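You operate a simulated robot arm through the tools that you are given. There is no shell and no other tool. Be economical: measure what you need, move in short steps, check, and stop when the job is done.

You run a simulated two-armed robot. Do the job below in one go: nothing can be reset, and whatever is moved stays where it is left.

Task
Unscrew the yeast jar, tip it into the small mixer bowl, then lower and lock the head.
Fine: hold the jar for most of the turning; leave the lid off and stand the jar back. Set down upright: yeast jar.

It is judged by the outcome, as a careful person would: the job done as asked, and still so three seconds after it is handed in. It fails if anything else is knocked over, pushed out of place, dropped, spilled or broken. Lids that push on must go on centred and level and be pressed home; caps that screw on are set level and turned clockwise until they are tight.

Robot
Two 7-joint arms with fingered hands on one trunk, on a base that drives. Base frame: it is fixed to the floor where the robot stands at the start and does not move with it; the origin is under the middle of the robot, x ahead of it, y to its left, z up. Lengths are in mm, angles in degrees, forces in N, time in s.
The left shoulder is at the start at [60, 166, 976], the right one opposite. With the tool pointing down near the work surface each hand reaches from about 360 to 860 mm from the robot's upright axis, wherever it stands, measured 20 degrees to its own side. Places, roughly: egg jug [1250, -1750, 1000]; lock lever [900, 100, 1200]; milk jug [1000, -500, 1000]; oats cup [1000, -750, 1000]; rye cup [1000, -750, 1000]; small mixer bowl (22x26x16 cm) [700, 200, 1000]; speed slider [900, 300, 1200]; water jug [1250, -1500, 1000]. Payload 5 kg a hand.
The TCP of each hand is the grasp point between the finger pads, 32 mm short of the fingertips. In the tool frame z runs along the fingers and y along their closing line. The gripper opens to 160 mm. The gripper's body begins 89 mm behind the TCP. The gripper is a hand of 3 fingers: y runs from the thumb to the fingers, the wrist lies at [0, 0, -267] in the tool frame, and closing takes about 1.5 s.
Orientation is that of the tool frame in the base frame, as a unit quaternion [w, x, y, z]. With the fingers straight down and closing along the base's y, the tool's x points along the base's -x, its y along +y and its z along -z.

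Tools
- The arms move only by the tool send_rows. It takes "left_plan", "right_plan" or both (then of equal length, played together; a hand with none holds still); each is a list of rows, each a list of 3 entries, a list of its own where there are three numbers: the turn, a rotation vector about the base's x, y, z in units of 4 degrees (1.0 is 4 degrees), then the shift along the base's x, y, z in units of 20 mm (1.0 is 20 mm), then the opening, from 0 (shut) to 1 (fully open). In form: [[[ax, ay, az], [tx, ty, tz], jaw], ...]. A call has 1 to 20 rows; each row shifts and turns the commanded pose from where the row before left it. A call with a number of a shift or a turn outside -1 to 1 is refused whole. A row lasts 0.2 s, in which the tool goes at most 50 mm and 8.6 degrees; a call with a longer step from one row to the next is refused whole, and so is a gripper value outside its range. Where a pose cannot be reached the arm comes as near as it can. A force on the tool above 70 N (or 10 N above the force at the start of the call, whichever is more), or a blocked arm, ends the call early, and 0.2 s more pass. Each finger travels about 45 mm/s and halts on what it meets, pressing with about 24 N; the grip force reading is that of the motor and also rises with nothing between the fingers. The clock runs only during rows and for 0.2 s after the last one: add rows that do not move to give the fingers time. The reply holds the time, the measured pose of the TCP, the force on the tool along the base axes, the opening and the grip force, in the units named above and with some noise, with the torque about the TCP (base axes, N m) and any sound that the robot's microphone picked up.
- Cameras (640 x 400 px; columns grow to the right, rows downward): "scene" is now at [54.5, -21.8, 1633]; the picture's right is [-0.25, -0.97, 0.00], its down [-0.58, 0.15, -0.80] and it looks along [0.77, -0.20, -0.60] (base axes); focal length 285 px, centre (320, 200). "left" rides on the left gripper at [-65, -4, -116] in its tool frame; the picture's right is [0.06, -1.00, 0.00], its down [0.87, 0.05, -0.49] and it looks along [0.49, 0.03, 0.87] (tool axes); focal length 261 px, centre (320, 200). "right" rides on the right gripper at [65, -4, -116] in its tool frame; the picture's right is [0.06, 1.00, 0.00], its down [-0.87, 0.05, -0.49] and it looks along [-0.49, 0.03, 0.87] (tool axes); focal length 261 px, centre (320, 200). There is no depth. A picture from a camera that has moved, and an enlarged one, comes with that camera's place and axes in the base frame and with its lens.
- camera(camera): a new picture of that camera. The clock stands still meanwhile.
- raise_lower(by): slides the trunk up (or, below 0, down) by that many mm; the arms and the scene camera ride with it, the base frame stays. It gives what a move gives, with no picture.
- drive_base(legs): drives the robot by 1 to 6 legs, each [ahead, turn to the left] in mm and degrees, along the robot's own axes; the way and the turn of a leg run together, so that a leg with both is an arc; at most 1500 mm and 180 degrees a leg. The arms and the cameras ride along, it lands a little off, and it stops where it bumps. It gives what a move gives.
- grasp_type(shape, hand): the hand has 3 fingers and takes this shape, open, in about a second: jaw (thumb against the fingers, like two jaws); tri (thumb and two fingers); tip (a fingertip pinch); poke (one finger out to press); point (the index stretched); flat (the hand flat); cup (the hand cupped); fist (a fist). The gripper value then closes the fingers along that shape, each until it touches; the sizes above hold for jaw. It gives what a move gives, with no picture.
- turn_head(pan, tilt): turns the head with the scene camera to pan (to the left, within 86 degrees either way) and tilt (down, from -29 to 69), counted from straight ahead of the robot. It gives what a move gives.
- enlarge(camera, box): a new picture of the part [left, top, right, bottom] of that camera's present view, enlarged. The clock stands still meanwhile.
- sign_off(): hands the job in; it is judged then, once.

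Work in short steps. Places have to be worked out from the pictures, the camera data and where the tool is seen: move nearer, look again, correct. Check each grasp and each placing, and mend what went wrong. You have 120 turns and 100 pictures in all, those below and enlarged ones among them. Open the grippers and draw the arms clear of the work before you hand the job in, unless the task says otherwise; then end with one line.

The tools are called after "Request:" as a command line: name --argument value ..., lists and objects as JSON in quotes. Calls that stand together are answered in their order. send_rows: Moves the arms, as the interface text tells. Its arguments: {"type":"object","properties":{"left_plan":{"type":"array"},"right_plan":{"type":"array"}},"required":[]} The other tools are called the same way: raise_lower (by) slides the trunk up or down; grasp_type (shape, hand) gives the hand a shape; drive_base (legs) drives the base; turn_head (pan, tilt) turns the head that bears the scene camera; camera (camera) takes a picture; enlarge (camera, box) takes an enlarged picture of a part of a camera's view; sign_off () hands the job in.

At the start:

```text
clock: 0.0
left_ee_pos: [596.2, 418.0, 999.9]
left_tcp_rot: [0.0, 0.0, 1.0, 0.0]
left_wrist_force: [-0.5, -0.6, -0.5]
left_wrist_torque: [-0.02, 0.02, 0.04]
left_finger_gap: 159.8
left_finger_force: 0.0
left_shape: jaw
right_ee_pos: [520.3, -107.3, 999.4]
right_tcp_rot: [0.0, 0.001, 1.0, 0.0]
right_wrist_force: [0.4, -0.4, -0.1]
right_wrist_torque: [0.01, 0.0, -0.02]
right_finger_gap: 160.1
right_finger_force: 0.1
right_shape: jaw
trunk travel left (down, up): [-525.0, 65.0]
robot x, y, heading: [0.4, 3.4, -0.1]
head pan, tilt: [-14.8, 36.9]
```

scene: 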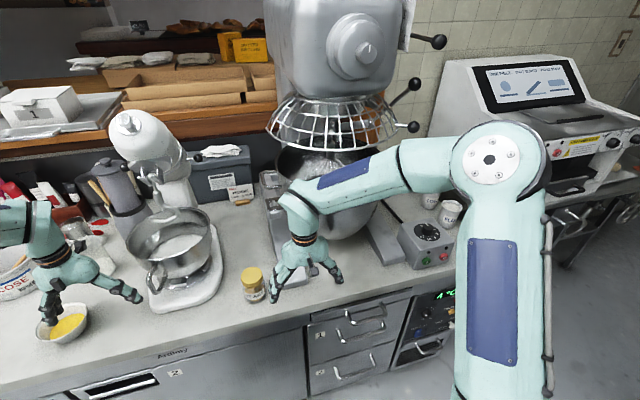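
right: 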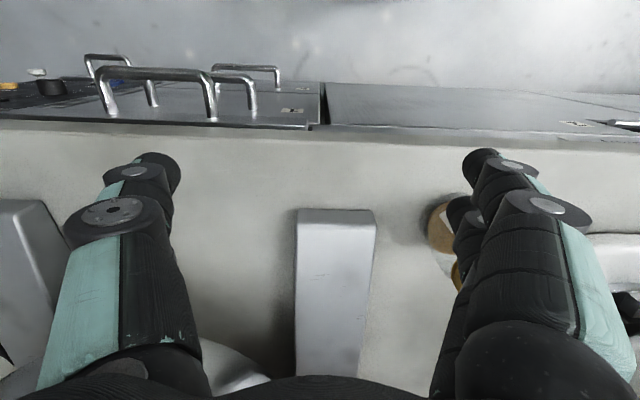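
left: 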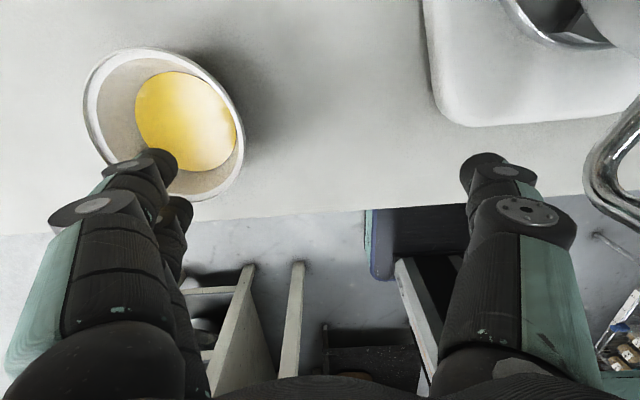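

The yellow-lidded jar near pixel (252,285) is probably the yeast jar, with the small mixer at its left. I'll enlarge both.

Request:
enlarge --camera "scene" --box '[200, 240, 320, 315]'

Request:
enlarge --camera "scene" --box '[40, 90, 280, 320]'

```text
5.33 times, centred on (260, 278) of scene
camera zoom: at [54.5, -21.8, 1633.0], right [-0.25, -0.97, 0.0], down [-0.58, 0.15, -0.8], along [0.77, -0.2, -0.6], focal length 1519 px, centre (640, -213)
```

zoom: 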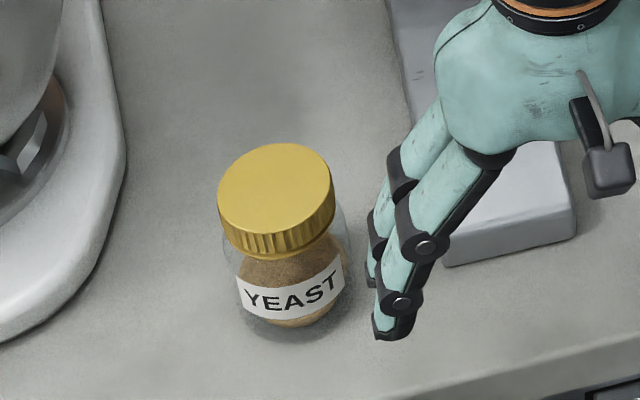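

```text
1.74 times, centred on (160, 205) of scene
camera zoom: at [54.5, -21.8, 1633.0], right [-0.25, -0.97, 0.0], down [-0.58, 0.15, -0.8], along [0.77, -0.2, -0.6], focal length 495 px, centre (598, 191)
```

zoom: 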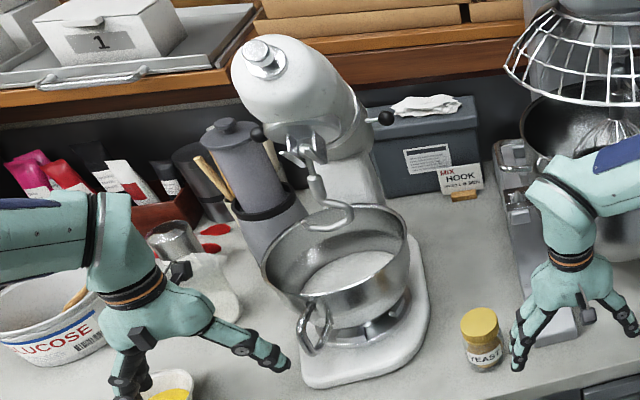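

The jar reads about (620, 40), its lid top near z≈945. The plan is for the left hand to hold the jar body from the front while the right unscrews from above. I'll back the base 100 mm so the left hand can work horizontally.

Request:
drive_base --legs '[[-100, 0]]'

```text
clock: 1.1
left_ee_pos: [494.0, 417.2, 1000.2]
left_tcp_rot: [0.001, -0.001, 1.0, 0.001]
left_wrist_force: [-0.4, 0.4, -0.2]
left_wrist_torque: [0.03, -0.02, 0.01]
left_finger_gap: 159.7
left_finger_force: 0.2
left_shape: jaw
right_ee_pos: [419.1, -107.7, 1002.0]
right_tcp_rot: [0.001, 0.001, 1.0, 0.0]
right_wrist_force: [-0.2, -0.9, 0.1]
right_wrist_torque: [-0.03, -0.05, 0.02]
right_finger_gap: 160.0
right_finger_force: 0.1
right_shape: jaw
trunk travel left (down, up): [-525.0, 65.0]
robot x, y, heading: [-102.1, 3.0, -0.0]
head pan, tilt: [-14.8, 36.9]
```

Now tilt the left hand forward to about 64° while swinging it toward the jar, and move the right hand off to the right and up.

Request:
send_rows --left_plan '[[[0, 0, 0], [0, 0, 1], 0.8], [[0, -1, 0], [0, -0.9, 0], 0.8], [[0, -1, 0], [0, -0.9, 0], 0.8], [[0, -1, 0], [0, -0.9, 0], 0.8], [[0, -1, 0], [0, -0.9, 0], 0.8], [[0, -1, 0], [0, -0.9, 0], 0.8], [[0, -1, 0], [0, -0.9, 0], 0.8], [[0, -1, 0], [0, -0.9, 0], 0.8], [[0, -1, 0], [0, -0.9, 0], 0.8], [[0, -1, 0], [0, -0.9, 0], 0.8], [[0, -1, 0], [0, -0.9, 0], 0.8], [[0, -1, 0], [0, -0.9, 0], 0.8], [[0, -1, 0], [0, -0.9, 0], 0.8], [[0, -1, 0], [0, -0.9, 0], 0.8], [[0, -1, 0], [0, -0.9, 0], 0.8], [[0, -1, 0], [0, -0.9, 0], 0.8], [[0, -1, 0], [0, -0.9, 0], 0.8]]' --right_plan '[[[0, 0, 0], [0, -1, 1], 1], [[0, 0, 0], [0, -1, 1], 1], [[0, 0, 0], [0, -1, 1], 1], [[0, 0, 0], [0, -1, 1], 1], [[0, 0, 0], [0, -1, 0], 1], [[0, 0, 0], [0, -1, 0], 1], [[0, 0, 0], [0, 0, 0], 1], [[0, 0, 0], [0, 0, 0], 1], [[0, 0, 0], [0, 0, 0], 1], [[0, 0, 0], [0, 0, 0], 1], [[0, 0, 0], [0, 0, 0], 1], [[0, 0, 0], [0, 0, 0], 1], [[0, 0, 0], [0, 0, 0], 1], [[0, 0, 0], [0, 0, 0], 1], [[0, 0, 0], [0, 0, 0], 1], [[0, 0, 0], [0, 0, 0], 1], [[0, 0, 0], [0, 0, 0], 1]]'

Request:
camera --camera "scene"

Request:
camera --camera "left"

```text
clock: 4.8
left_ee_pos: [497.2, 130.6, 1019.0]
left_tcp_rot: [0.531, 0.001, 0.847, 0.0]
left_wrist_force: [0.4, 0.2, 0.6]
left_wrist_torque: [0.02, -0.04, 0.05]
left_finger_gap: 128.0
left_finger_force: 0.0
left_shape: jaw
right_ee_pos: [418.7, -227.5, 1080.5]
right_tcp_rot: [0.0, 0.0, 1.0, 0.001]
right_wrist_force: [-0.9, 0.1, -0.4]
right_wrist_torque: [0.01, 0.01, 0.02]
right_finger_gap: 160.0
right_finger_force: 0.0
right_shape: jaw
trunk travel left (down, up): [-525.0, 65.0]
robot x, y, heading: [-99.7, -1.5, 0.0]
head pan, tilt: [-14.8, 36.9]
```

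```text
94 pictures are left
camera scene: at [-46.5, -22.4, 1633.0], right [-0.26, -0.97, 0.0], down [-0.58, 0.15, -0.8], along [0.77, -0.2, -0.6], focal length 285 px, centre (320, 200)
```

scene: 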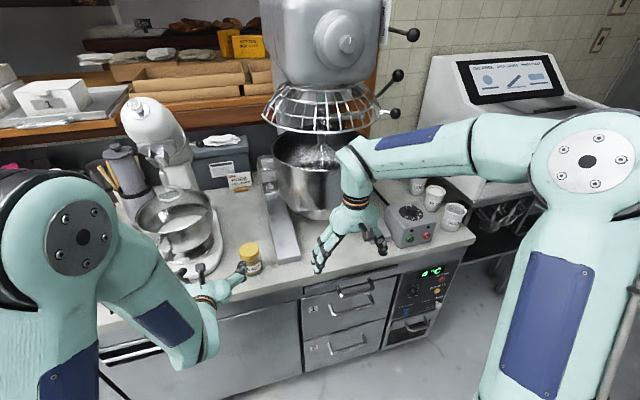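

```text
93 pictures are left
camera left: at [422.4, 126.0, 1128.8], right [-0.03, -1.0, -0.06], down [-0.82, 0.06, -0.57], along [0.57, 0.03, -0.82], focal length 261 px, centre (320, 200)
```

left: 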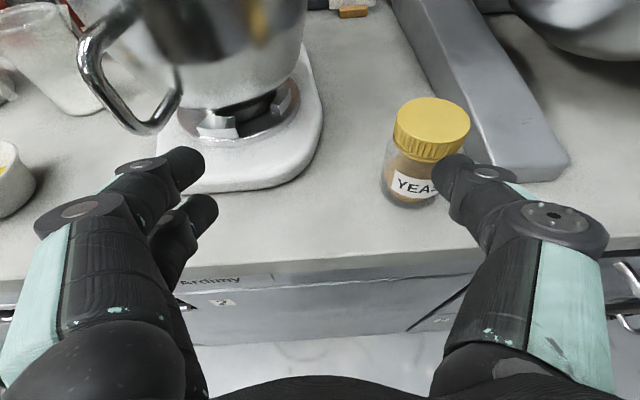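

The jar is in the left camera's view, but my estimates of its place scatter by about 15 mm. I'll shift the left hand sideways to line it up with the jar and look again.

Request:
send_rows --left_plan '[[[0, 0, 0], [0, -0.9, 0], 0.8], [[0, 0, 0], [0, -0.9, 0], 0.8], [[0, 0, 0], [0, -0.9, 0], 0.8], [[0, 0, 0], [0, -0.9, 0], 0.8], [[0, 0, 0], [0, -0.9, 0], 0.8], [[0, 0, 0], [0, 0, 0], 0.8]]'

Request:
camera --camera "left"

Request:
enlarge --camera "scene" --box '[190, 220, 310, 295]'

```text
clock: 6.2
left_ee_pos: [495.2, 39.0, 1020.6]
left_tcp_rot: [0.53, 0.0, 0.848, 0.0]
left_wrist_force: [0.6, -0.1, 0.0]
left_wrist_torque: [0.0, 0.03, -0.01]
left_finger_gap: 128.1
left_finger_force: 0.1
left_shape: jaw
right_ee_pos: [419.3, -227.1, 1080.9]
right_tcp_rot: [0.0, 0.001, 1.0, 0.0]
right_wrist_force: [0.3, 0.1, -0.7]
right_wrist_torque: [-0.01, 0.0, 0.01]
right_finger_gap: 160.2
right_finger_force: 0.2
right_shape: jaw
trunk travel left (down, up): [-525.0, 65.0]
robot x, y, heading: [-102.9, 0.8, -0.1]
head pan, tilt: [-14.8, 36.9]
```

```text
92 pictures are left
camera left: at [420.7, 36.1, 1130.3], right [-0.03, -1.0, -0.06], down [-0.82, 0.05, -0.57], along [0.57, 0.03, -0.82], focal length 261 px, centre (320, 200)
```

left: 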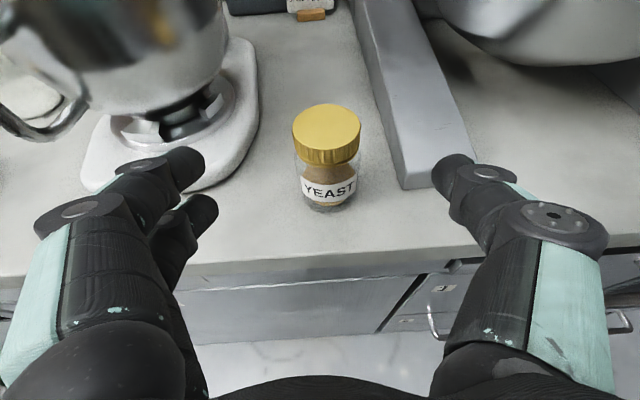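

```text
5.33 times, centred on (250, 258) of scene
camera zoom: at [-46.8, -21.7, 1633.0], right [-0.26, -0.97, 0.0], down [-0.58, 0.15, -0.8], along [0.77, -0.2, -0.6], focal length 1519 px, centre (693, -107)
```

zoom: 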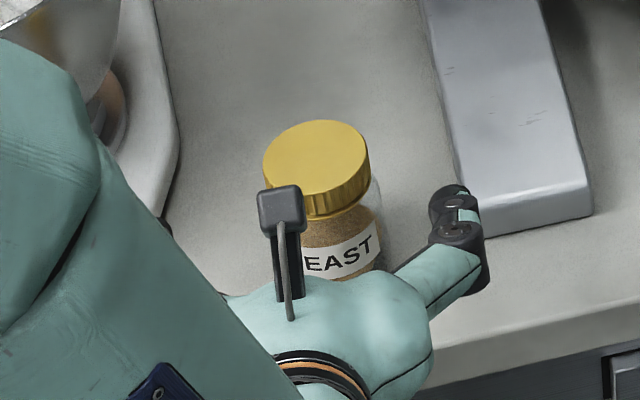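

Both views agree: the jar axis is near (617, 36), its lid top near z≈963, with a body about 70 mm wide. I'll narrow the left fingers, line up on the approach axis and then advance to grip the lower body.

Request:
send_rows --left_plan '[[[0, 0, 0], [0.3, 0, -1], 0.62], [[0, 0, 0], [0.3, 0, -1], 0.62], [[0, 0, 0], [0.3, 0, -1], 0.62], [[0, 0, 0], [0.25, 0, -1], 0.62], [[0, 0, 0], [0, 0, 0], 0.62], [[0, 0, 0], [0, 0, 0], 0.62], [[0, 0, 0], [0.9, -0.05, -0.44], 0.62], [[0, 0, 0], [0.9, -0.05, -0.44], 0.62], [[0, 0, 0], [0.9, 0, -0.44], 0.62]]'

Request:
camera --camera "left"

```text
clock: 8.2
left_ee_pos: [570.3, 37.3, 917.7]
left_tcp_rot: [0.533, 0.001, 0.846, 0.001]
left_wrist_force: [-1.8, -0.3, 15.0]
left_wrist_torque: [0.98, -0.31, 0.12]
left_finger_gap: 99.3
left_finger_force: 0.0
left_shape: jaw
right_ee_pos: [417.6, -227.6, 1081.7]
right_tcp_rot: [0.0, 0.001, 1.0, 0.0]
right_wrist_force: [1.0, -0.7, -0.2]
right_wrist_torque: [-0.01, -0.03, 0.01]
right_finger_gap: 160.0
right_finger_force: 0.1
right_shape: jaw
trunk travel left (down, up): [-525.0, 65.0]
robot x, y, heading: [-99.9, 3.1, 0.1]
head pan, tilt: [-14.8, 36.9]
```

```text
90 pictures are left
camera left: at [495.3, 34.1, 1027.6], right [-0.03, -1.0, -0.06], down [-0.82, 0.06, -0.57], along [0.57, 0.03, -0.82], focal length 261 px, centre (320, 200)
```

left: 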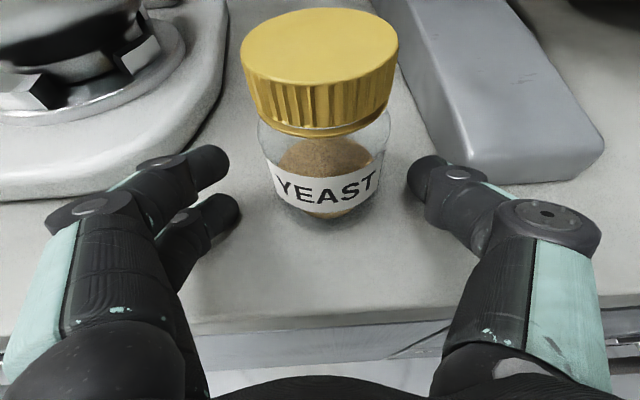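

The left wrist reads 15 N up at the left fingertips, so the lower finger is touching the counter. I'll lift, tilt the hand almost horizontal, and look again.

Request:
send_rows --left_plan '[[[0, 0, 0], [-0.2, 0, 1], 0.62], [[0, -1, 0], [-0.3, 0, 0.3], 0.62], [[0, -1, 0], [0, 0, 0], 0.62], [[0, -1, 0], [0, 0, 0], 0.62], [[0, -1, 0], [0, 0, 0], 0.62], [[0, -1, 0], [0, 0, 0], 0.62], [[0, 0, 0], [0, 0, -0.8], 0.62], [[0, 0, 0], [0, 0, -0.5], 0.62], [[0, 0, 0], [0, 0, 0], 0.62]]'

Request:
camera --camera "left"

Request:
camera --camera "scene"

```text
clock: 10.2
left_ee_pos: [559.9, 36.6, 913.0]
left_tcp_rot: [0.669, 0.0, 0.743, 0.001]
left_wrist_force: [0.7, 0.5, -0.2]
left_wrist_torque: [0.01, -0.03, -0.01]
left_finger_gap: 99.6
left_finger_force: 0.1
left_shape: jaw
right_ee_pos: [419.0, -226.8, 1080.7]
right_tcp_rot: [0.0, 0.001, 1.0, -0.001]
right_wrist_force: [0.2, -0.1, -1.1]
right_wrist_torque: [0.0, 0.0, -0.02]
right_finger_gap: 160.1
right_finger_force: 0.1
right_shape: jaw
trunk travel left (down, up): [-525.0, 65.0]
robot x, y, heading: [-103.1, 0.9, -0.0]
head pan, tilt: [-14.8, 36.9]
```

```text
89 pictures are left
camera left: at [453.7, 33.5, 990.8], right [-0.01, -1.0, -0.06], down [-0.58, 0.05, -0.81], along [0.82, 0.03, -0.58], focal length 261 px, centre (320, 200)
```

left: 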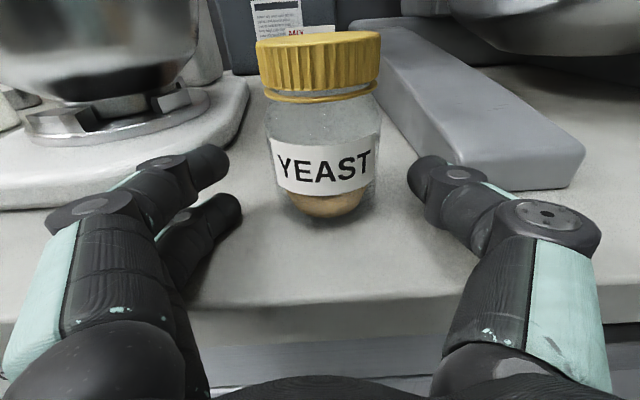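

```text
88 pictures are left
camera scene: at [-46.9, -22.0, 1633.0], right [-0.26, -0.97, 0.0], down [-0.58, 0.15, -0.8], along [0.77, -0.2, -0.6], focal length 285 px, centre (320, 200)
```

scene: 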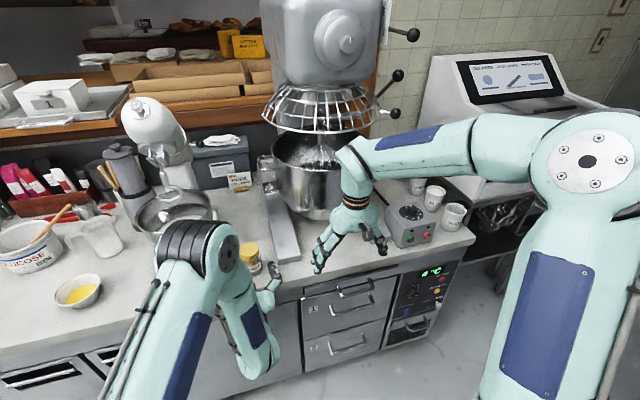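

The estimates still don't close, so I'll enlarge the left view to find the jar's true bottom edge and lid underside.

Request:
enlarge --camera "left" --box '[220, 20, 460, 240]'

```text
1.82 times, centred on (340, 130) of left
camera zoom: at [453.7, 33.5, 990.8], right [-0.01, -1.0, -0.06], down [-0.58, 0.05, -0.81], along [0.82, 0.03, -0.58], focal length 474 px, centre (284, 327)
```

zoom: 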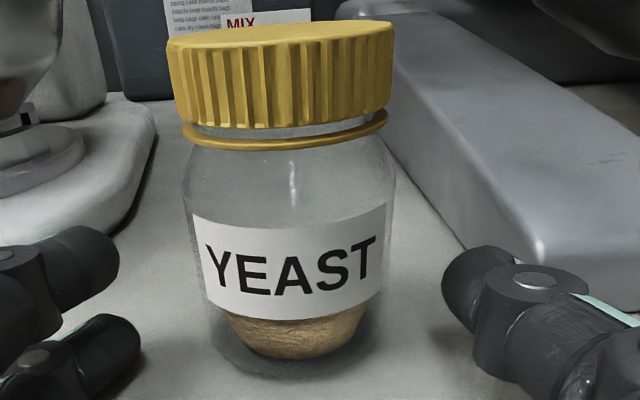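

The bottom is chamfered and everything now fits: axis ≈ (606, 35), lid top ≈ 976, glass about 880–955, counter ≈ 872. I'll advance at z≈913 and close the left hand on the body.

Request:
send_rows --left_plan '[[[0, 0, 0], [0.8, 0, 0], 0.62], [[0, 0, 0], [0.8, 0, 0], 0.62], [[0, 0, 0], [0.75, 0, 0], 0.62], [[0, 0, 0], [0, 0, 0], 0.55], [[0, 0, 0], [0, 0, 0], 0.5], [[0, 0, 0], [0, 0, 0], 0.45], [[0, 0, 0], [0, 0, 0], 0.4], [[0, 0, 0], [0, 0, 0], 0.35], [[0, 0, 0], [0, 0, 0], 0.3], [[0, 0, 0], [0, 0, 0], 0.3], [[0, 0, 0], [0, 0, 0], 0.3]]'

Request:
camera --camera "left"

```text
clock: 12.6
left_ee_pos: [606.4, 37.8, 912.9]
left_tcp_rot: [0.669, 0.0, 0.743, 0.001]
left_wrist_force: [-0.4, 0.1, 0.2]
left_wrist_torque: [0.01, 0.0, -0.01]
left_finger_gap: 48.7
left_finger_force: 0.1
left_shape: jaw
right_ee_pos: [418.3, -226.4, 1080.4]
right_tcp_rot: [0.0, 0.001, 1.0, 0.0]
right_wrist_force: [0.4, 0.3, 0.3]
right_wrist_torque: [-0.02, -0.02, 0.01]
right_finger_gap: 160.0
right_finger_force: 0.0
right_shape: jaw
trunk travel left (down, up): [-525.0, 65.0]
robot x, y, heading: [-102.3, -1.5, -0.3]
head pan, tilt: [-14.8, 36.9]
```

```text
86 pictures are left
camera left: at [500.2, 34.4, 990.9], right [-0.01, -1.0, -0.06], down [-0.58, 0.05, -0.81], along [0.82, 0.03, -0.58], focal length 261 px, centre (320, 200)
```

left: 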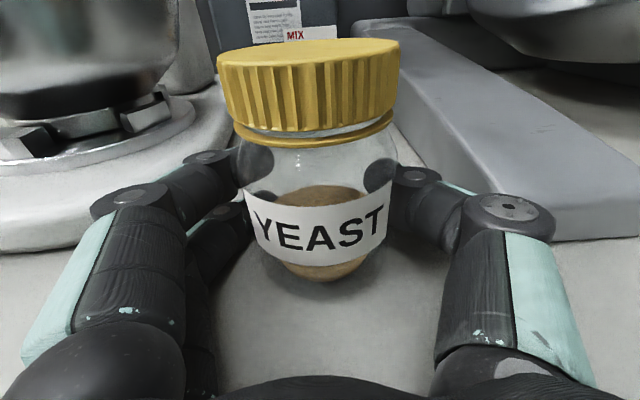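

The fingertips show behind the glass with no grip force yet, and the lid's change in size between views puts the jar axis nearer x≈594. I'll open slightly, pull back 12 mm and close.

Request:
send_rows --left_plan '[[[0, 0, 0], [0, 0, 0], 0.5], [[0, 0, 0], [0, 0, 0], 0.5], [[0, 0, 0], [-0.3, -0.05, 0], 0.5], [[0, 0, 0], [-0.3, -0.05, 0], 0.45], [[0, 0, 0], [0, 0, 0], 0.4], [[0, 0, 0], [0, 0, 0], 0.35], [[0, 0, 0], [0, 0, 0], 0.3], [[0, 0, 0], [0, 0, 0], 0.25], [[0, 0, 0], [0, 0, 0], 0.2], [[0, 0, 0], [0, 0, 0], 0.2], [[0, 0, 0], [0, 0, 0], 0.2]]'

Request:
camera --camera "left"

```text
clock: 14.9
left_ee_pos: [595.4, 35.9, 913.0]
left_tcp_rot: [0.669, 0.001, 0.743, 0.0]
left_wrist_force: [0.4, -0.1, -0.4]
left_wrist_torque: [-0.01, -0.04, 0.02]
left_finger_gap: 50.5
left_finger_force: 23.4
left_shape: jaw
right_ee_pos: [419.3, -227.2, 1080.0]
right_tcp_rot: [0.0, 0.001, 1.0, 0.0]
right_wrist_force: [0.4, 0.4, -0.5]
right_wrist_torque: [0.03, 0.0, -0.01]
right_finger_gap: 160.0
right_finger_force: 0.0
right_shape: jaw
trunk travel left (down, up): [-525.0, 65.0]
robot x, y, heading: [-99.4, -1.8, 0.2]
head pan, tilt: [-14.8, 36.9]
```

```text
85 pictures are left
camera left: at [488.6, 32.5, 991.0], right [-0.01, -1.0, -0.06], down [-0.58, 0.05, -0.81], along [0.82, 0.03, -0.58], focal length 261 px, centre (320, 200)
```

left: 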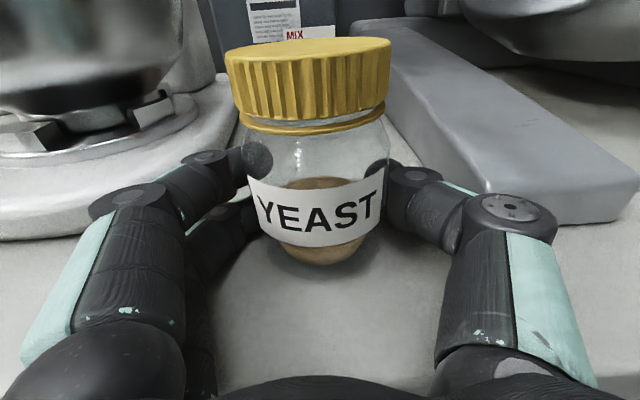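

The jar is gripped: gap 50.5, 23 N. Next I'll check the arm layout before bringing the right hand over the lid.

Request:
turn_head --pan 3 --tilt 48

Request:
camera --camera "scene"

```text
clock: 15.8
left_ee_pos: [595.6, 37.4, 912.9]
left_tcp_rot: [0.669, 0.0, 0.743, 0.001]
left_wrist_force: [-0.5, -0.3, 0.1]
left_wrist_torque: [0.04, 0.0, -0.02]
left_finger_gap: 50.8
left_finger_force: 24.4
left_shape: jaw
right_ee_pos: [419.7, -226.5, 1080.3]
right_tcp_rot: [0.0, 0.001, 1.0, 0.0]
right_wrist_force: [0.5, 0.3, 0.5]
right_wrist_torque: [-0.01, -0.02, 0.01]
right_finger_gap: 159.6
right_finger_force: 0.1
right_shape: jaw
trunk travel left (down, up): [-525.0, 65.0]
robot x, y, heading: [-102.0, -0.1, -0.1]
head pan, tilt: [3.0, 48.0]
```

```text
84 pictures are left
camera scene: at [-52.1, 4.2, 1617.0], right [0.05, -1.0, 0.0], down [-0.74, -0.04, -0.67], along [0.67, 0.03, -0.74], focal length 285 px, centre (320, 200)
```

scene: 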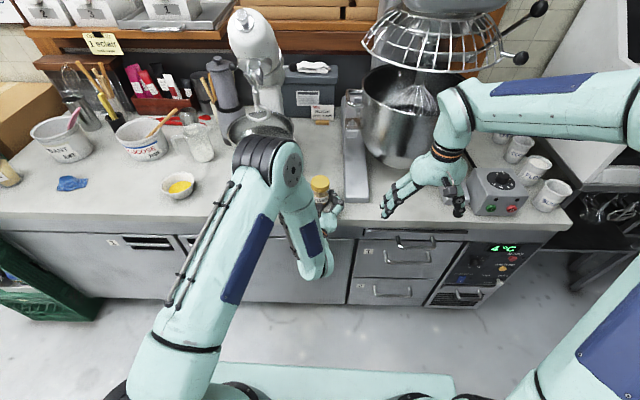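

The left elbow sits at roughly (330, 100, 1290), well behind the lid, so the right hand can come in from the right. I'll bring it above the lid at z≈1110.

Request:
send_rows --right_plan '[[[0, 0, 0], [0.6, 0.9, 0.5], 0.8], [[0, 0, 0], [0.6, 0.9, 0.5], 0.8], [[0, 0, 0], [0.6, 0.9, 0.5], 0.7], [[0, 0, 0], [0.6, 0.9, 0], 0.7], [[0, 0, 0], [0.6, 0.9, 0], 0.6], [[0, 0, 0], [0.6, 0.9, 0], 0.6], [[0, 0, 0], [0.6, 0.9, 0], 0.6], [[0, 0, 0], [0.6, 0.9, 0], 0.6], [[0, 0, 0], [0.6, 0.9, 0], 0.6], [[0, 0, 0], [0.6, 0.9, 0], 0.6], [[0, 0, 0], [0.6, 0.9, 0], 0.6], [[0, 0, 0], [0.6, 0.9, 0], 0.6], [[0, 0, 0], [0.6, 0.9, 0], 0.6], [[0, 0, 0], [0.6, 0.9, 0], 0.6], [[0, 0, 0], [0, 0.5, 0], 0.6], [[0, 0, 0], [0, 0, 0], 0.6]]'

Request:
camera --camera "right"

Request:
camera --camera "scene"

```text
clock: 19.2
left_ee_pos: [595.7, 36.5, 913.1]
left_tcp_rot: [0.669, 0.0, 0.744, 0.0]
left_wrist_force: [0.3, 0.6, 0.2]
left_wrist_torque: [0.01, 0.01, -0.02]
left_finger_gap: 50.9
left_finger_force: 24.1
left_shape: jaw
right_ee_pos: [587.7, 33.0, 1111.3]
right_tcp_rot: [-0.001, 0.001, 1.0, 0.0]
right_wrist_force: [0.5, 0.2, 0.3]
right_wrist_torque: [-0.01, 0.02, 0.02]
right_finger_gap: 96.6
right_finger_force: 0.1
right_shape: jaw
trunk travel left (down, up): [-525.0, 65.0]
robot x, y, heading: [-103.7, -3.5, 0.1]
head pan, tilt: [3.0, 48.0]
```

```text
83 pictures are left
camera right: at [522.3, 28.6, 1226.0], right [-0.06, 1.0, 0.0], down [0.87, 0.05, 0.49], along [0.49, 0.03, -0.87], focal length 261 px, centre (320, 200)
```

right: 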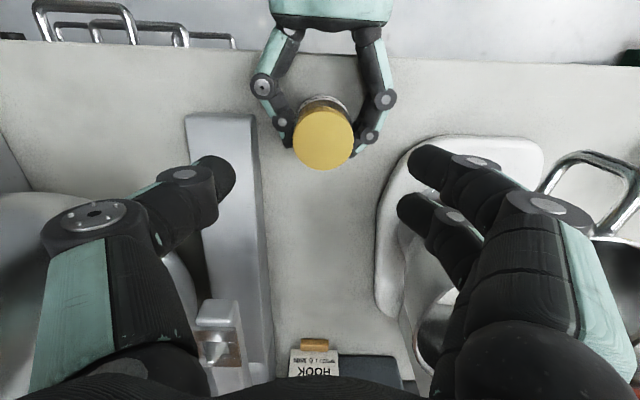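

```text
82 pictures are left
camera scene: at [-52.2, 4.4, 1616.9], right [0.05, -1.0, 0.0], down [-0.74, -0.04, -0.67], along [0.67, 0.03, -0.74], focal length 285 px, centre (320, 200)
```

scene: 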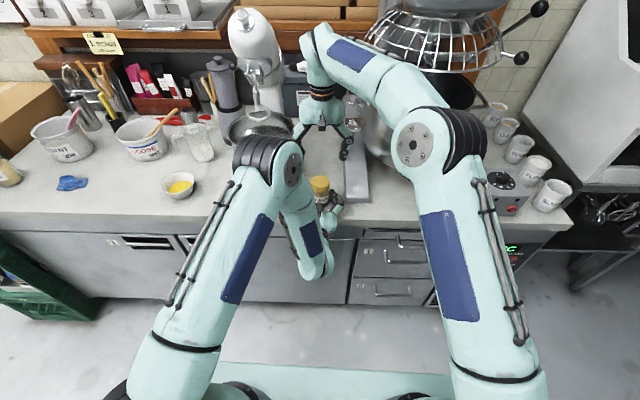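

The right camera puts the lid centre at (594, 36). I'll pre-rotate the right hand −64° about z, then descend in part and check.

Request:
send_rows --right_plan '[[[0, 0, -1], [0.3, 0.15, 0], 0.6], [[0, 0, -1], [0, 0, 0], 0.6], [[0, 0, -1], [0, 0, 0], 0.6], [[0, 0, -1], [0, 0, 0], 0.6], [[0, 0, -1], [0, 0, 0], 0.6], [[0, 0, -1], [0, 0, 0], 0.6], [[0, 0, -1], [0, 0, 0], 0.6], [[0, 0, -1], [0, 0, 0], 0.6], [[0, 0, -1], [0, 0, 0], 0.6], [[0, 0, -1], [0, 0, 0], 0.6], [[0, 0, -1], [0, 0, 0], 0.6], [[0, 0, -1], [0, 0, 0], 0.6], [[0, 0, -1], [0, 0, -0.8], 0.6], [[0, 0, -1], [0, 0, -0.8], 0.6], [[0, 0, -1], [0, 0, -0.8], 0.6], [[0, 0, -1], [0, 0, -0.8], 0.6], [[0, 0, 0], [0, 0, -0.8], 0.6], [[0, 0, 0], [0, 0, 0], 0.6]]'

Request:
camera --camera "right"

Request:
camera --camera "left"

```text
clock: 23.0
left_ee_pos: [596.0, 35.0, 913.3]
left_tcp_rot: [0.669, 0.0, 0.743, 0.0]
left_wrist_force: [-1.0, -0.6, 0.7]
left_wrist_torque: [0.02, 0.01, -0.03]
left_finger_gap: 50.8
left_finger_force: 24.2
left_shape: jaw
right_ee_pos: [592.3, 36.8, 1029.6]
right_tcp_rot: [0.0, 0.531, 0.848, 0.0]
right_wrist_force: [-0.7, 0.1, 0.7]
right_wrist_torque: [-0.02, 0.0, 0.01]
right_finger_gap: 96.5
right_finger_force: 0.1
right_shape: jaw
trunk travel left (down, up): [-525.0, 65.0]
robot x, y, heading: [-101.0, 1.1, 0.2]
head pan, tilt: [3.0, 48.0]
```

```text
81 pictures are left
camera right: at [560.8, 93.9, 1144.0], right [0.87, 0.49, 0.0], down [0.43, -0.76, 0.49], along [0.24, -0.43, -0.87], focal length 261 px, centre (320, 200)
```

right: 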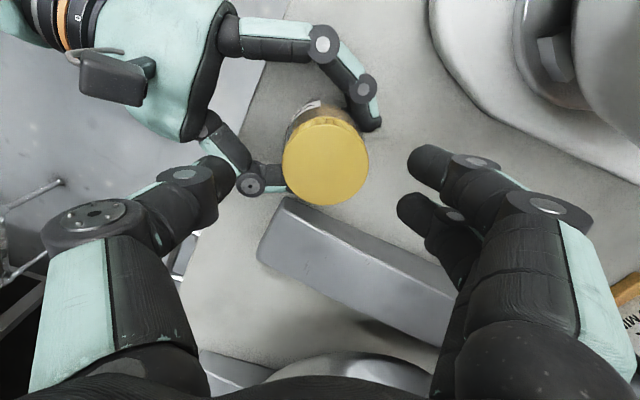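

```text
80 pictures are left
camera left: at [488.6, 32.6, 991.0], right [-0.01, -1.0, -0.06], down [-0.58, 0.05, -0.81], along [0.82, 0.03, -0.58], focal length 261 px, centre (320, 200)
```

left: 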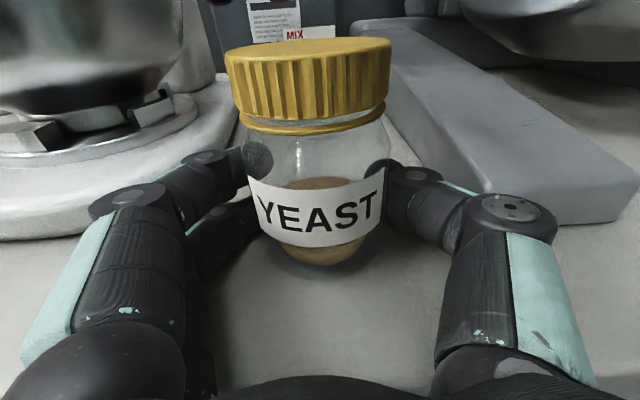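

The lid is centred at about (596, 37) under the right hand. I'll lower to TCP z≈990 and check the finger overlap with the left camera.

Request:
send_rows --right_plan '[[[0, 0, 0], [0.15, 0, -0.7], 0.6], [[0, 0, 0], [0, 0, -0.7], 0.6], [[0, 0, 0], [0, 0, -0.6], 0.6], [[0, 0, 0], [0, 0, 0], 0.6]]'

Request:
camera --camera "left"

```text
clock: 24.0
left_ee_pos: [596.6, 34.9, 913.0]
left_tcp_rot: [0.669, 0.001, 0.743, 0.0]
left_wrist_force: [0.7, 0.2, -0.2]
left_wrist_torque: [0.04, 0.0, 0.01]
left_finger_gap: 50.7
left_finger_force: 23.8
left_shape: jaw
right_ee_pos: [595.8, 36.4, 988.8]
right_tcp_rot: [0.0, 0.53, 0.848, 0.001]
right_wrist_force: [0.5, 0.7, 0.8]
right_wrist_torque: [0.0, -0.01, 0.0]
right_finger_gap: 96.7
right_finger_force: 0.1
right_shape: jaw
trunk travel left (down, up): [-525.0, 65.0]
robot x, y, heading: [-99.9, -0.8, 0.1]
head pan, tilt: [3.0, 48.0]
```

```text
79 pictures are left
camera left: at [488.6, 32.6, 991.0], right [-0.01, -1.0, -0.06], down [-0.58, 0.05, -0.81], along [0.82, 0.03, -0.58], focal length 261 px, centre (320, 200)
```

left: 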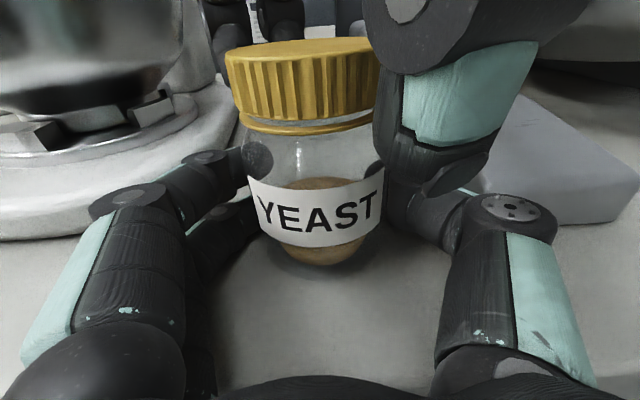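

The tips reach about z 955, near the ring below the lid. I'll raise 4 mm, then close on the lid.

Request:
send_rows --right_plan '[[[0, 0, 0], [0, 0, 0.2], 0.55], [[0, 0, 0], [0, 0, 0], 0.5], [[0, 0, 0], [0, 0, 0], 0.45], [[0, 0, 0], [0, 0, 0], 0.4], [[0, 0, 0], [0, 0, 0], 0.35], [[0, 0, 0], [0, 0, 0], 0.3], [[0, 0, 0], [0, 0, 0], 0.25], [[0, 0, 0], [0, 0, 0], 0.2], [[0, 0, 0], [0, 0, 0], 0.2]]'

Request:
camera --camera "right"

Request:
camera --camera "left"

```text
clock: 26.0
left_ee_pos: [595.6, 36.0, 913.8]
left_tcp_rot: [0.669, 0.0, 0.743, 0.001]
left_wrist_force: [-0.6, -0.5, 0.3]
left_wrist_torque: [0.01, 0.03, 0.02]
left_finger_gap: 50.7
left_finger_force: 23.8
left_shape: jaw
right_ee_pos: [596.6, 35.6, 991.5]
right_tcp_rot: [0.0, 0.531, 0.847, 0.001]
right_wrist_force: [0.9, 0.4, 0.4]
right_wrist_torque: [0.01, -0.01, -0.03]
right_finger_gap: 49.0
right_finger_force: 23.9
right_shape: jaw
trunk travel left (down, up): [-525.0, 65.0]
robot x, y, heading: [-102.7, -0.2, 0.0]
head pan, tilt: [3.0, 48.0]
```

```text
78 pictures are left
camera right: at [564.3, 92.9, 1107.2], right [0.87, 0.49, 0.0], down [0.43, -0.76, 0.49], along [0.24, -0.43, -0.87], focal length 261 px, centre (320, 200)
```

right: 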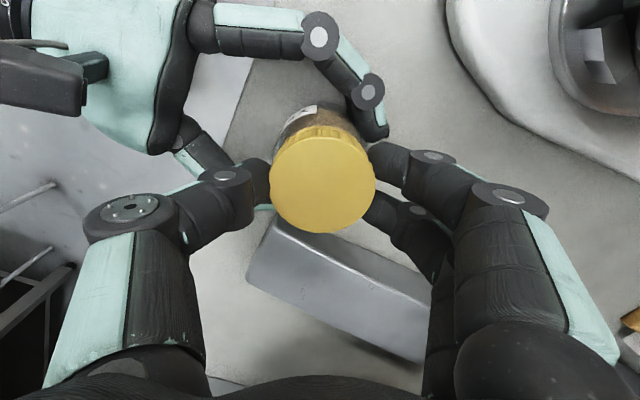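

```text
77 pictures are left
camera left: at [488.6, 32.5, 991.0], right [-0.01, -1.0, -0.06], down [-0.58, 0.05, -0.81], along [0.82, 0.03, -0.58], focal length 261 px, centre (320, 200)
```

left: 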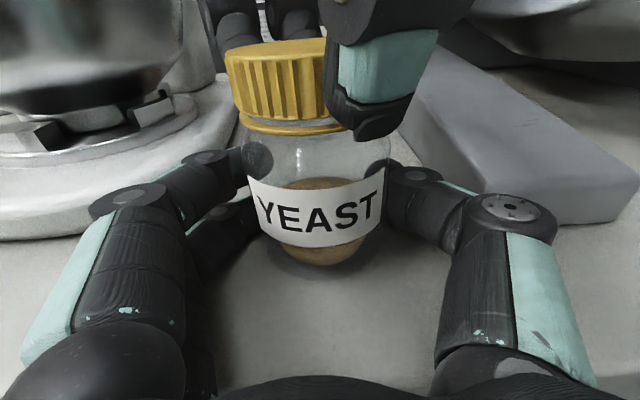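

The lid is gripped at a gap of 49 with 24 N. Now the first 80° turn counter-clockwise.

Request:
send_rows --right_plan '[[[0, 0, 1], [0, 0, 0.002], 0.2], [[0, 0, 1], [0, 0, 0.002], 0.2], [[0, 0, 1], [0, 0, 0.002], 0.2], [[0, 0, 1], [0, 0, 0.002], 0.2], [[0, 0, 1], [0, 0, 0.002], 0.2], [[0, 0, 1], [0, 0, 0.002], 0.2], [[0, 0, 1], [0, 0, 0.002], 0.2], [[0, 0, 1], [0, 0, 0.002], 0.2], [[0, 0, 1], [0, 0, 0.002], 0.2], [[0, 0, 1], [0, 0, 0.002], 0.2], [[0, 0, 1], [0, 0, 0.002], 0.2], [[0, 0, 1], [0, 0, 0.002], 0.2], [[0, 0, 1], [0, 0, 0.002], 0.2], [[0, 0, 1], [0, 0, 0.002], 0.2], [[0, 0, 1], [0, 0, 0.002], 0.2], [[0, 0, 1], [0, 0, 0.002], 0.2], [[0, 0, 1], [0, 0, 0.002], 0.2], [[0, 0, 1], [0, 0, 0.002], 0.2], [[0, 0, 1], [0, 0, 0.002], 0.2], [[0, 0, 1], [0, 0, 0.002], 0.2]]'

Request:
camera --camera "left"

Request:
camera --camera "right"

```text
clock: 30.2
left_ee_pos: [595.6, 36.1, 913.2]
left_tcp_rot: [0.669, 0.0, 0.743, 0.0]
left_wrist_force: [-0.9, 1.8, 3.6]
left_wrist_torque: [-0.04, -0.04, 0.05]
left_finger_gap: 50.6
left_finger_force: 24.1
left_shape: jaw
right_ee_pos: [596.9, 35.8, 994.3]
right_tcp_rot: [0.0, -0.14, 0.99, 0.001]
right_wrist_force: [0.9, -1.8, -4.1]
right_wrist_torque: [-0.11, -0.06, -0.05]
right_finger_gap: 48.3
right_finger_force: 24.0
right_shape: jaw
trunk travel left (down, up): [-525.0, 65.0]
robot x, y, heading: [-99.6, 1.1, -0.0]
head pan, tilt: [3.0, 48.0]
```

```text
76 pictures are left
camera left: at [488.5, 32.4, 991.0], right [-0.01, -1.0, -0.06], down [-0.58, 0.05, -0.81], along [0.82, 0.03, -0.58], focal length 261 px, centre (320, 200)
```

left: 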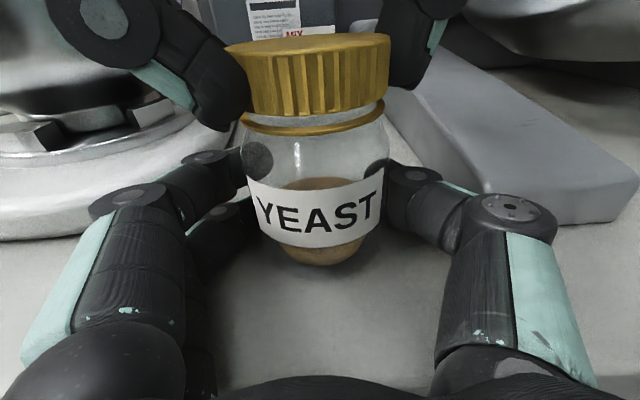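

```text
75 pictures are left
camera right: at [535.5, 13.8, 1108.8], right [-0.33, 0.94, 0.0], down [0.82, 0.29, 0.49], along [0.46, 0.17, -0.87], focal length 261 px, centre (320, 200)
```

right: 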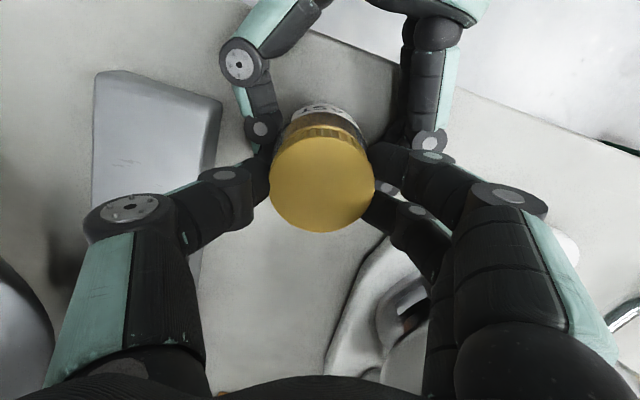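

The jar label stayed put and the lid's gap above the ring has grown, so it is unscrewing. Another 80° on.

Request:
send_rows --right_plan '[[[0, 0, 1], [0, 0, 0.002], 0.2], [[0, 0, 1], [0, 0, 0.002], 0.2], [[0, 0, 1], [0, 0, 0.002], 0.2], [[0, 0, 1], [0, 0, 0.002], 0.2], [[0, 0, 1], [0, 0, 0.002], 0.2], [[0, 0, 1], [0, 0, 0.002], 0.2], [[0, 0, 1], [0, 0, 0.002], 0.2], [[0, 0, 1], [0, 0, 0.002], 0.2], [[0, 0, 1], [0, 0, 0.002], 0.2], [[0, 0, 1], [0, 0, 0.002], 0.2], [[0, 0, 1], [0, 0, 0.002], 0.2], [[0, 0, 1], [0, 0, 0.002], 0.2], [[0, 0, 1], [0, 0, 0.002], 0.2], [[0, 0, 1], [0, 0, 0.002], 0.2], [[0, 0, 1], [0, 0, 0.002], 0.2], [[0, 0, 1], [0, 0, 0.002], 0.2], [[0, 0, 1], [0, 0, 0.002], 0.2], [[0, 0, 1], [0, 0, 0.002], 0.2], [[0, 0, 1], [0, 0, 0.002], 0.2], [[0, 0, 1], [0, 0, 0.002], 0.2]]'

Request:
camera --camera "left"

```text
clock: 34.4
left_ee_pos: [596.4, 35.1, 913.4]
left_tcp_rot: [0.669, 0.001, 0.744, 0.0]
left_wrist_force: [-2.3, 1.9, 2.6]
left_wrist_torque: [-0.05, 0.01, 0.01]
left_finger_gap: 50.8
left_finger_force: 24.1
left_shape: jaw
right_ee_pos: [598.1, 35.5, 994.6]
right_tcp_rot: [-0.001, 0.743, -0.669, -0.001]
right_wrist_force: [2.2, -1.9, 0.9]
right_wrist_torque: [-0.03, -0.17, -0.02]
right_finger_gap: 48.5
right_finger_force: 23.8
right_shape: jaw
trunk travel left (down, up): [-525.0, 65.0]
robot x, y, heading: [-99.4, -2.2, -0.3]
head pan, tilt: [3.0, 48.0]
```

```text
74 pictures are left
camera left: at [488.4, 32.3, 991.1], right [-0.01, -1.0, -0.06], down [-0.58, 0.06, -0.81], along [0.82, 0.03, -0.58], focal length 261 px, centre (320, 200)
```

left: 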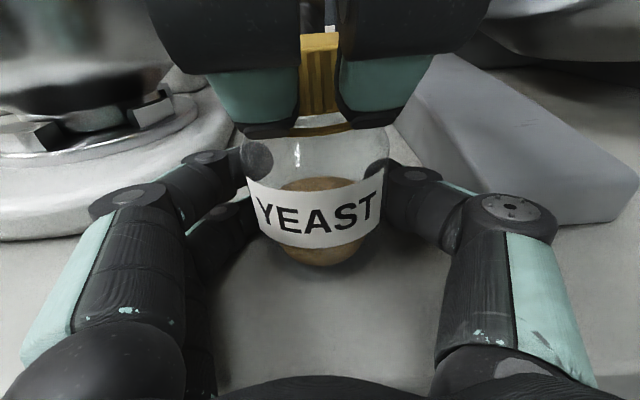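

160° turned so far. I'll try another 48° before regripping.

Request:
send_rows --right_plan '[[[0, 0, 1], [0, 0, 0.002], 0.2], [[0, 0, 1], [0, 0, 0.002], 0.2], [[0, 0, 1], [0, 0, 0.002], 0.2], [[0, 0, 1], [0, 0, 0.002], 0.2], [[0, 0, 1], [0, 0, 0.002], 0.2], [[0, 0, 1], [0, 0, 0.002], 0.2], [[0, 0, 1], [0, 0, 0.002], 0.2], [[0, 0, 1], [0, 0, 0.002], 0.2], [[0, 0, 1], [0, 0, 0.002], 0.2], [[0, 0, 1], [0, 0, 0.002], 0.2], [[0, 0, 1], [0, 0, 0.002], 0.2], [[0, 0, 1], [0, 0, 0.002], 0.2]]'

Request:
camera --camera "left"

```text
clock: 37.0
left_ee_pos: [596.3, 35.7, 913.6]
left_tcp_rot: [0.669, 0.0, 0.743, 0.0]
left_wrist_force: [6.9, -0.4, 11.7]
left_wrist_torque: [0.0, -0.11, -0.06]
left_finger_gap: 47.2
left_finger_force: 24.0
left_shape: jaw
right_ee_pos: [597.2, 35.5, 999.8]
right_tcp_rot: [0.002, 0.751, -0.661, -0.005]
right_wrist_force: [-7.3, -0.5, -14.6]
right_wrist_torque: [0.02, 0.71, -0.01]
right_finger_gap: 47.1
right_finger_force: 23.7
right_shape: jaw
right hand out of reach, approached as far as the arm can: row 1, 2, 3, 4, 5, 6, 7, 8, 9, 10, 11, 12
trunk travel left (down, up): [-525.0, 65.0]
robot x, y, heading: [-94.0, 1.8, 0.2]
head pan, tilt: [3.0, 48.0]
```

```text
73 pictures are left
camera left: at [488.7, 32.5, 991.2], right [-0.01, -1.0, -0.06], down [-0.58, 0.05, -0.81], along [0.82, 0.03, -0.58], focal length 261 px, centre (320, 200)
```

left: 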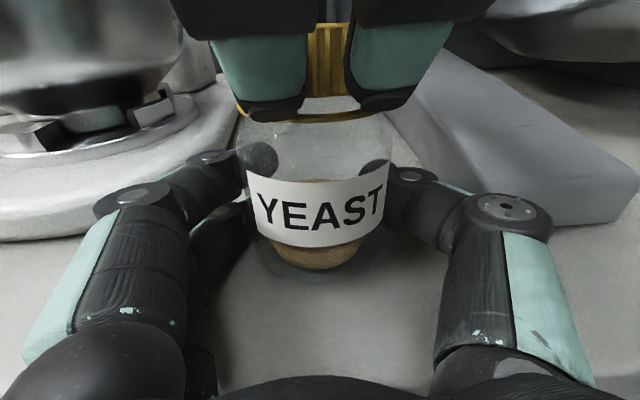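

That is the wrist limit at about +96°, and the hand rose a little. I'll open the right fingers here, then turn back.

Request:
send_rows --right_plan '[[[0, 0, 0], [0, 0, 0], 0.35], [[0, 0, 0], [0, 0, 0], 0.5], [[0, 0, 0], [0, 0, 0], 0.6], [[0, 0, 0], [0, 0, 0], 0.6], [[0, 0, 0], [0, 0, 0], 0.6]]'

Request:
camera --camera "left"

```text
clock: 38.2
left_ee_pos: [595.6, 37.1, 912.6]
left_tcp_rot: [0.669, -0.001, 0.743, 0.002]
left_wrist_force: [0.3, -0.1, -0.1]
left_wrist_torque: [-0.01, -0.01, -0.01]
left_finger_gap: 46.4
left_finger_force: 24.0
left_shape: jaw
right_ee_pos: [596.7, 34.2, 1000.3]
right_tcp_rot: [0.001, 0.75, -0.661, -0.004]
right_wrist_force: [0.6, -0.2, 0.2]
right_wrist_torque: [-0.01, -0.04, -0.01]
right_finger_gap: 95.0
right_finger_force: 0.0
right_shape: jaw
trunk travel left (down, up): [-525.0, 65.0]
robot x, y, heading: [-102.8, 0.0, -0.2]
head pan, tilt: [3.0, 48.0]
```

```text
72 pictures are left
camera left: at [488.5, 32.8, 990.6], right [-0.01, -1.0, -0.06], down [-0.58, 0.05, -0.81], along [0.81, 0.03, -0.58], focal length 261 px, centre (320, 200)
```

left: 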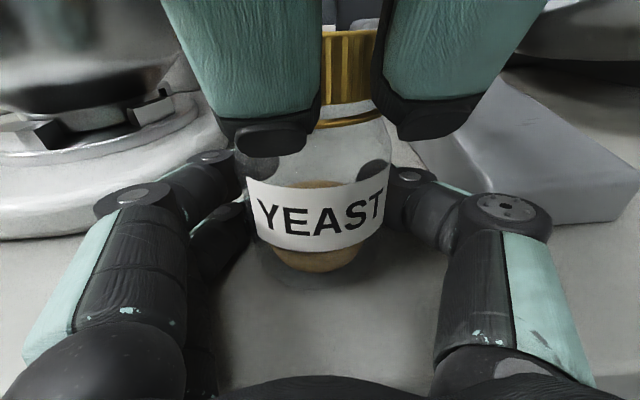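

The jar slid up about 6 mm in the left fingers but is still held upright. I'll rotate the open right hand back by 160° around the lid.

Request:
send_rows --right_plan '[[[0, 0, -1], [0, 0, 0.1], 0.65], [[0, 0, -1], [0, 0, 0.1], 0.65], [[0, 0, -1], [0, 0, 0], 0.65], [[0, 0, -1], [0, 0, 0], 0.65], [[0, 0, -1], [0, 0, 0], 0.65], [[0, 0, -1], [0, 0, 0], 0.65], [[0, 0, -1], [0, 0, 0], 0.65], [[0, 0, -1], [0, 0, 0], 0.65], [[0, 0, -1], [0, 0, 0], 0.65], [[0, 0, -1], [0, 0, 0], 0.65], [[0, 0, -1], [0, 0, 0], 0.65], [[0, 0, -1], [0, 0, 0], 0.65], [[0, 0, -1], [0, 0, 0], 0.65], [[0, 0, -1], [0, 0, 0], 0.65], [[0, 0, -1], [0, 0, 0], 0.65], [[0, 0, -1], [0, 0, 0], 0.65], [[0, 0, -1], [0, 0, 0], 0.65], [[0, 0, -1], [0, 0, 0], 0.65], [[0, 0, -1], [0, 0, 0], 0.65], [[0, 0, -1], [0, 0, 0], 0.65]]'

Request:
camera --camera "left"

Request:
camera --camera "right"

```text
clock: 42.4
left_ee_pos: [596.3, 35.8, 913.4]
left_tcp_rot: [0.669, 0.0, 0.743, 0.0]
left_wrist_force: [1.4, -0.3, -0.5]
left_wrist_torque: [0.02, -0.04, -0.01]
left_finger_gap: 46.7
left_finger_force: 23.9
left_shape: jaw
right_ee_pos: [597.3, 36.3, 1004.6]
right_tcp_rot: [0.002, -0.149, 0.989, 0.004]
right_wrist_force: [-0.8, -0.2, -0.8]
right_wrist_torque: [-0.02, 0.0, -0.02]
right_finger_gap: 103.4
right_finger_force: 0.1
right_shape: jaw
trunk travel left (down, up): [-525.0, 65.0]
robot x, y, heading: [-101.4, -1.4, -0.0]
head pan, tilt: [3.0, 48.0]
```

```text
71 pictures are left
camera left: at [488.6, 32.6, 990.9], right [-0.01, -1.0, -0.06], down [-0.58, 0.05, -0.81], along [0.81, 0.03, -0.58], focal length 261 px, centre (320, 200)
```

left: 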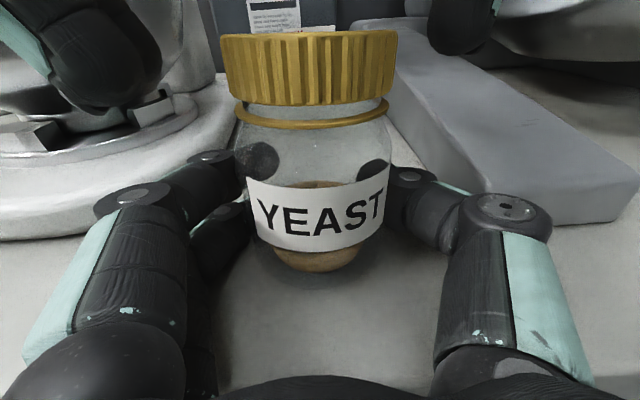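

```text
70 pictures are left
camera right: at [535.8, 11.5, 1117.7], right [-0.35, 0.94, 0.01], down [0.81, 0.3, 0.5], along [0.46, 0.18, -0.87], focal length 261 px, centre (320, 200)
```

right: 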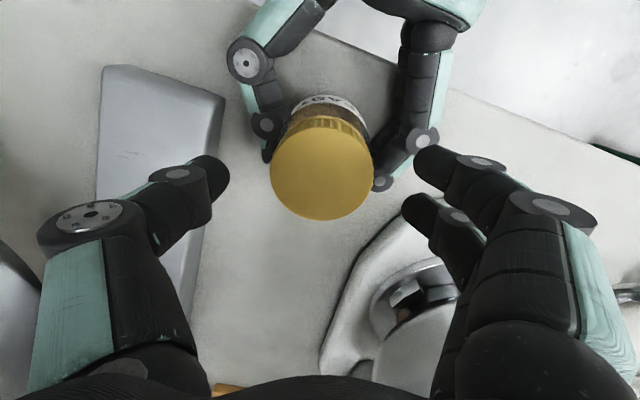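

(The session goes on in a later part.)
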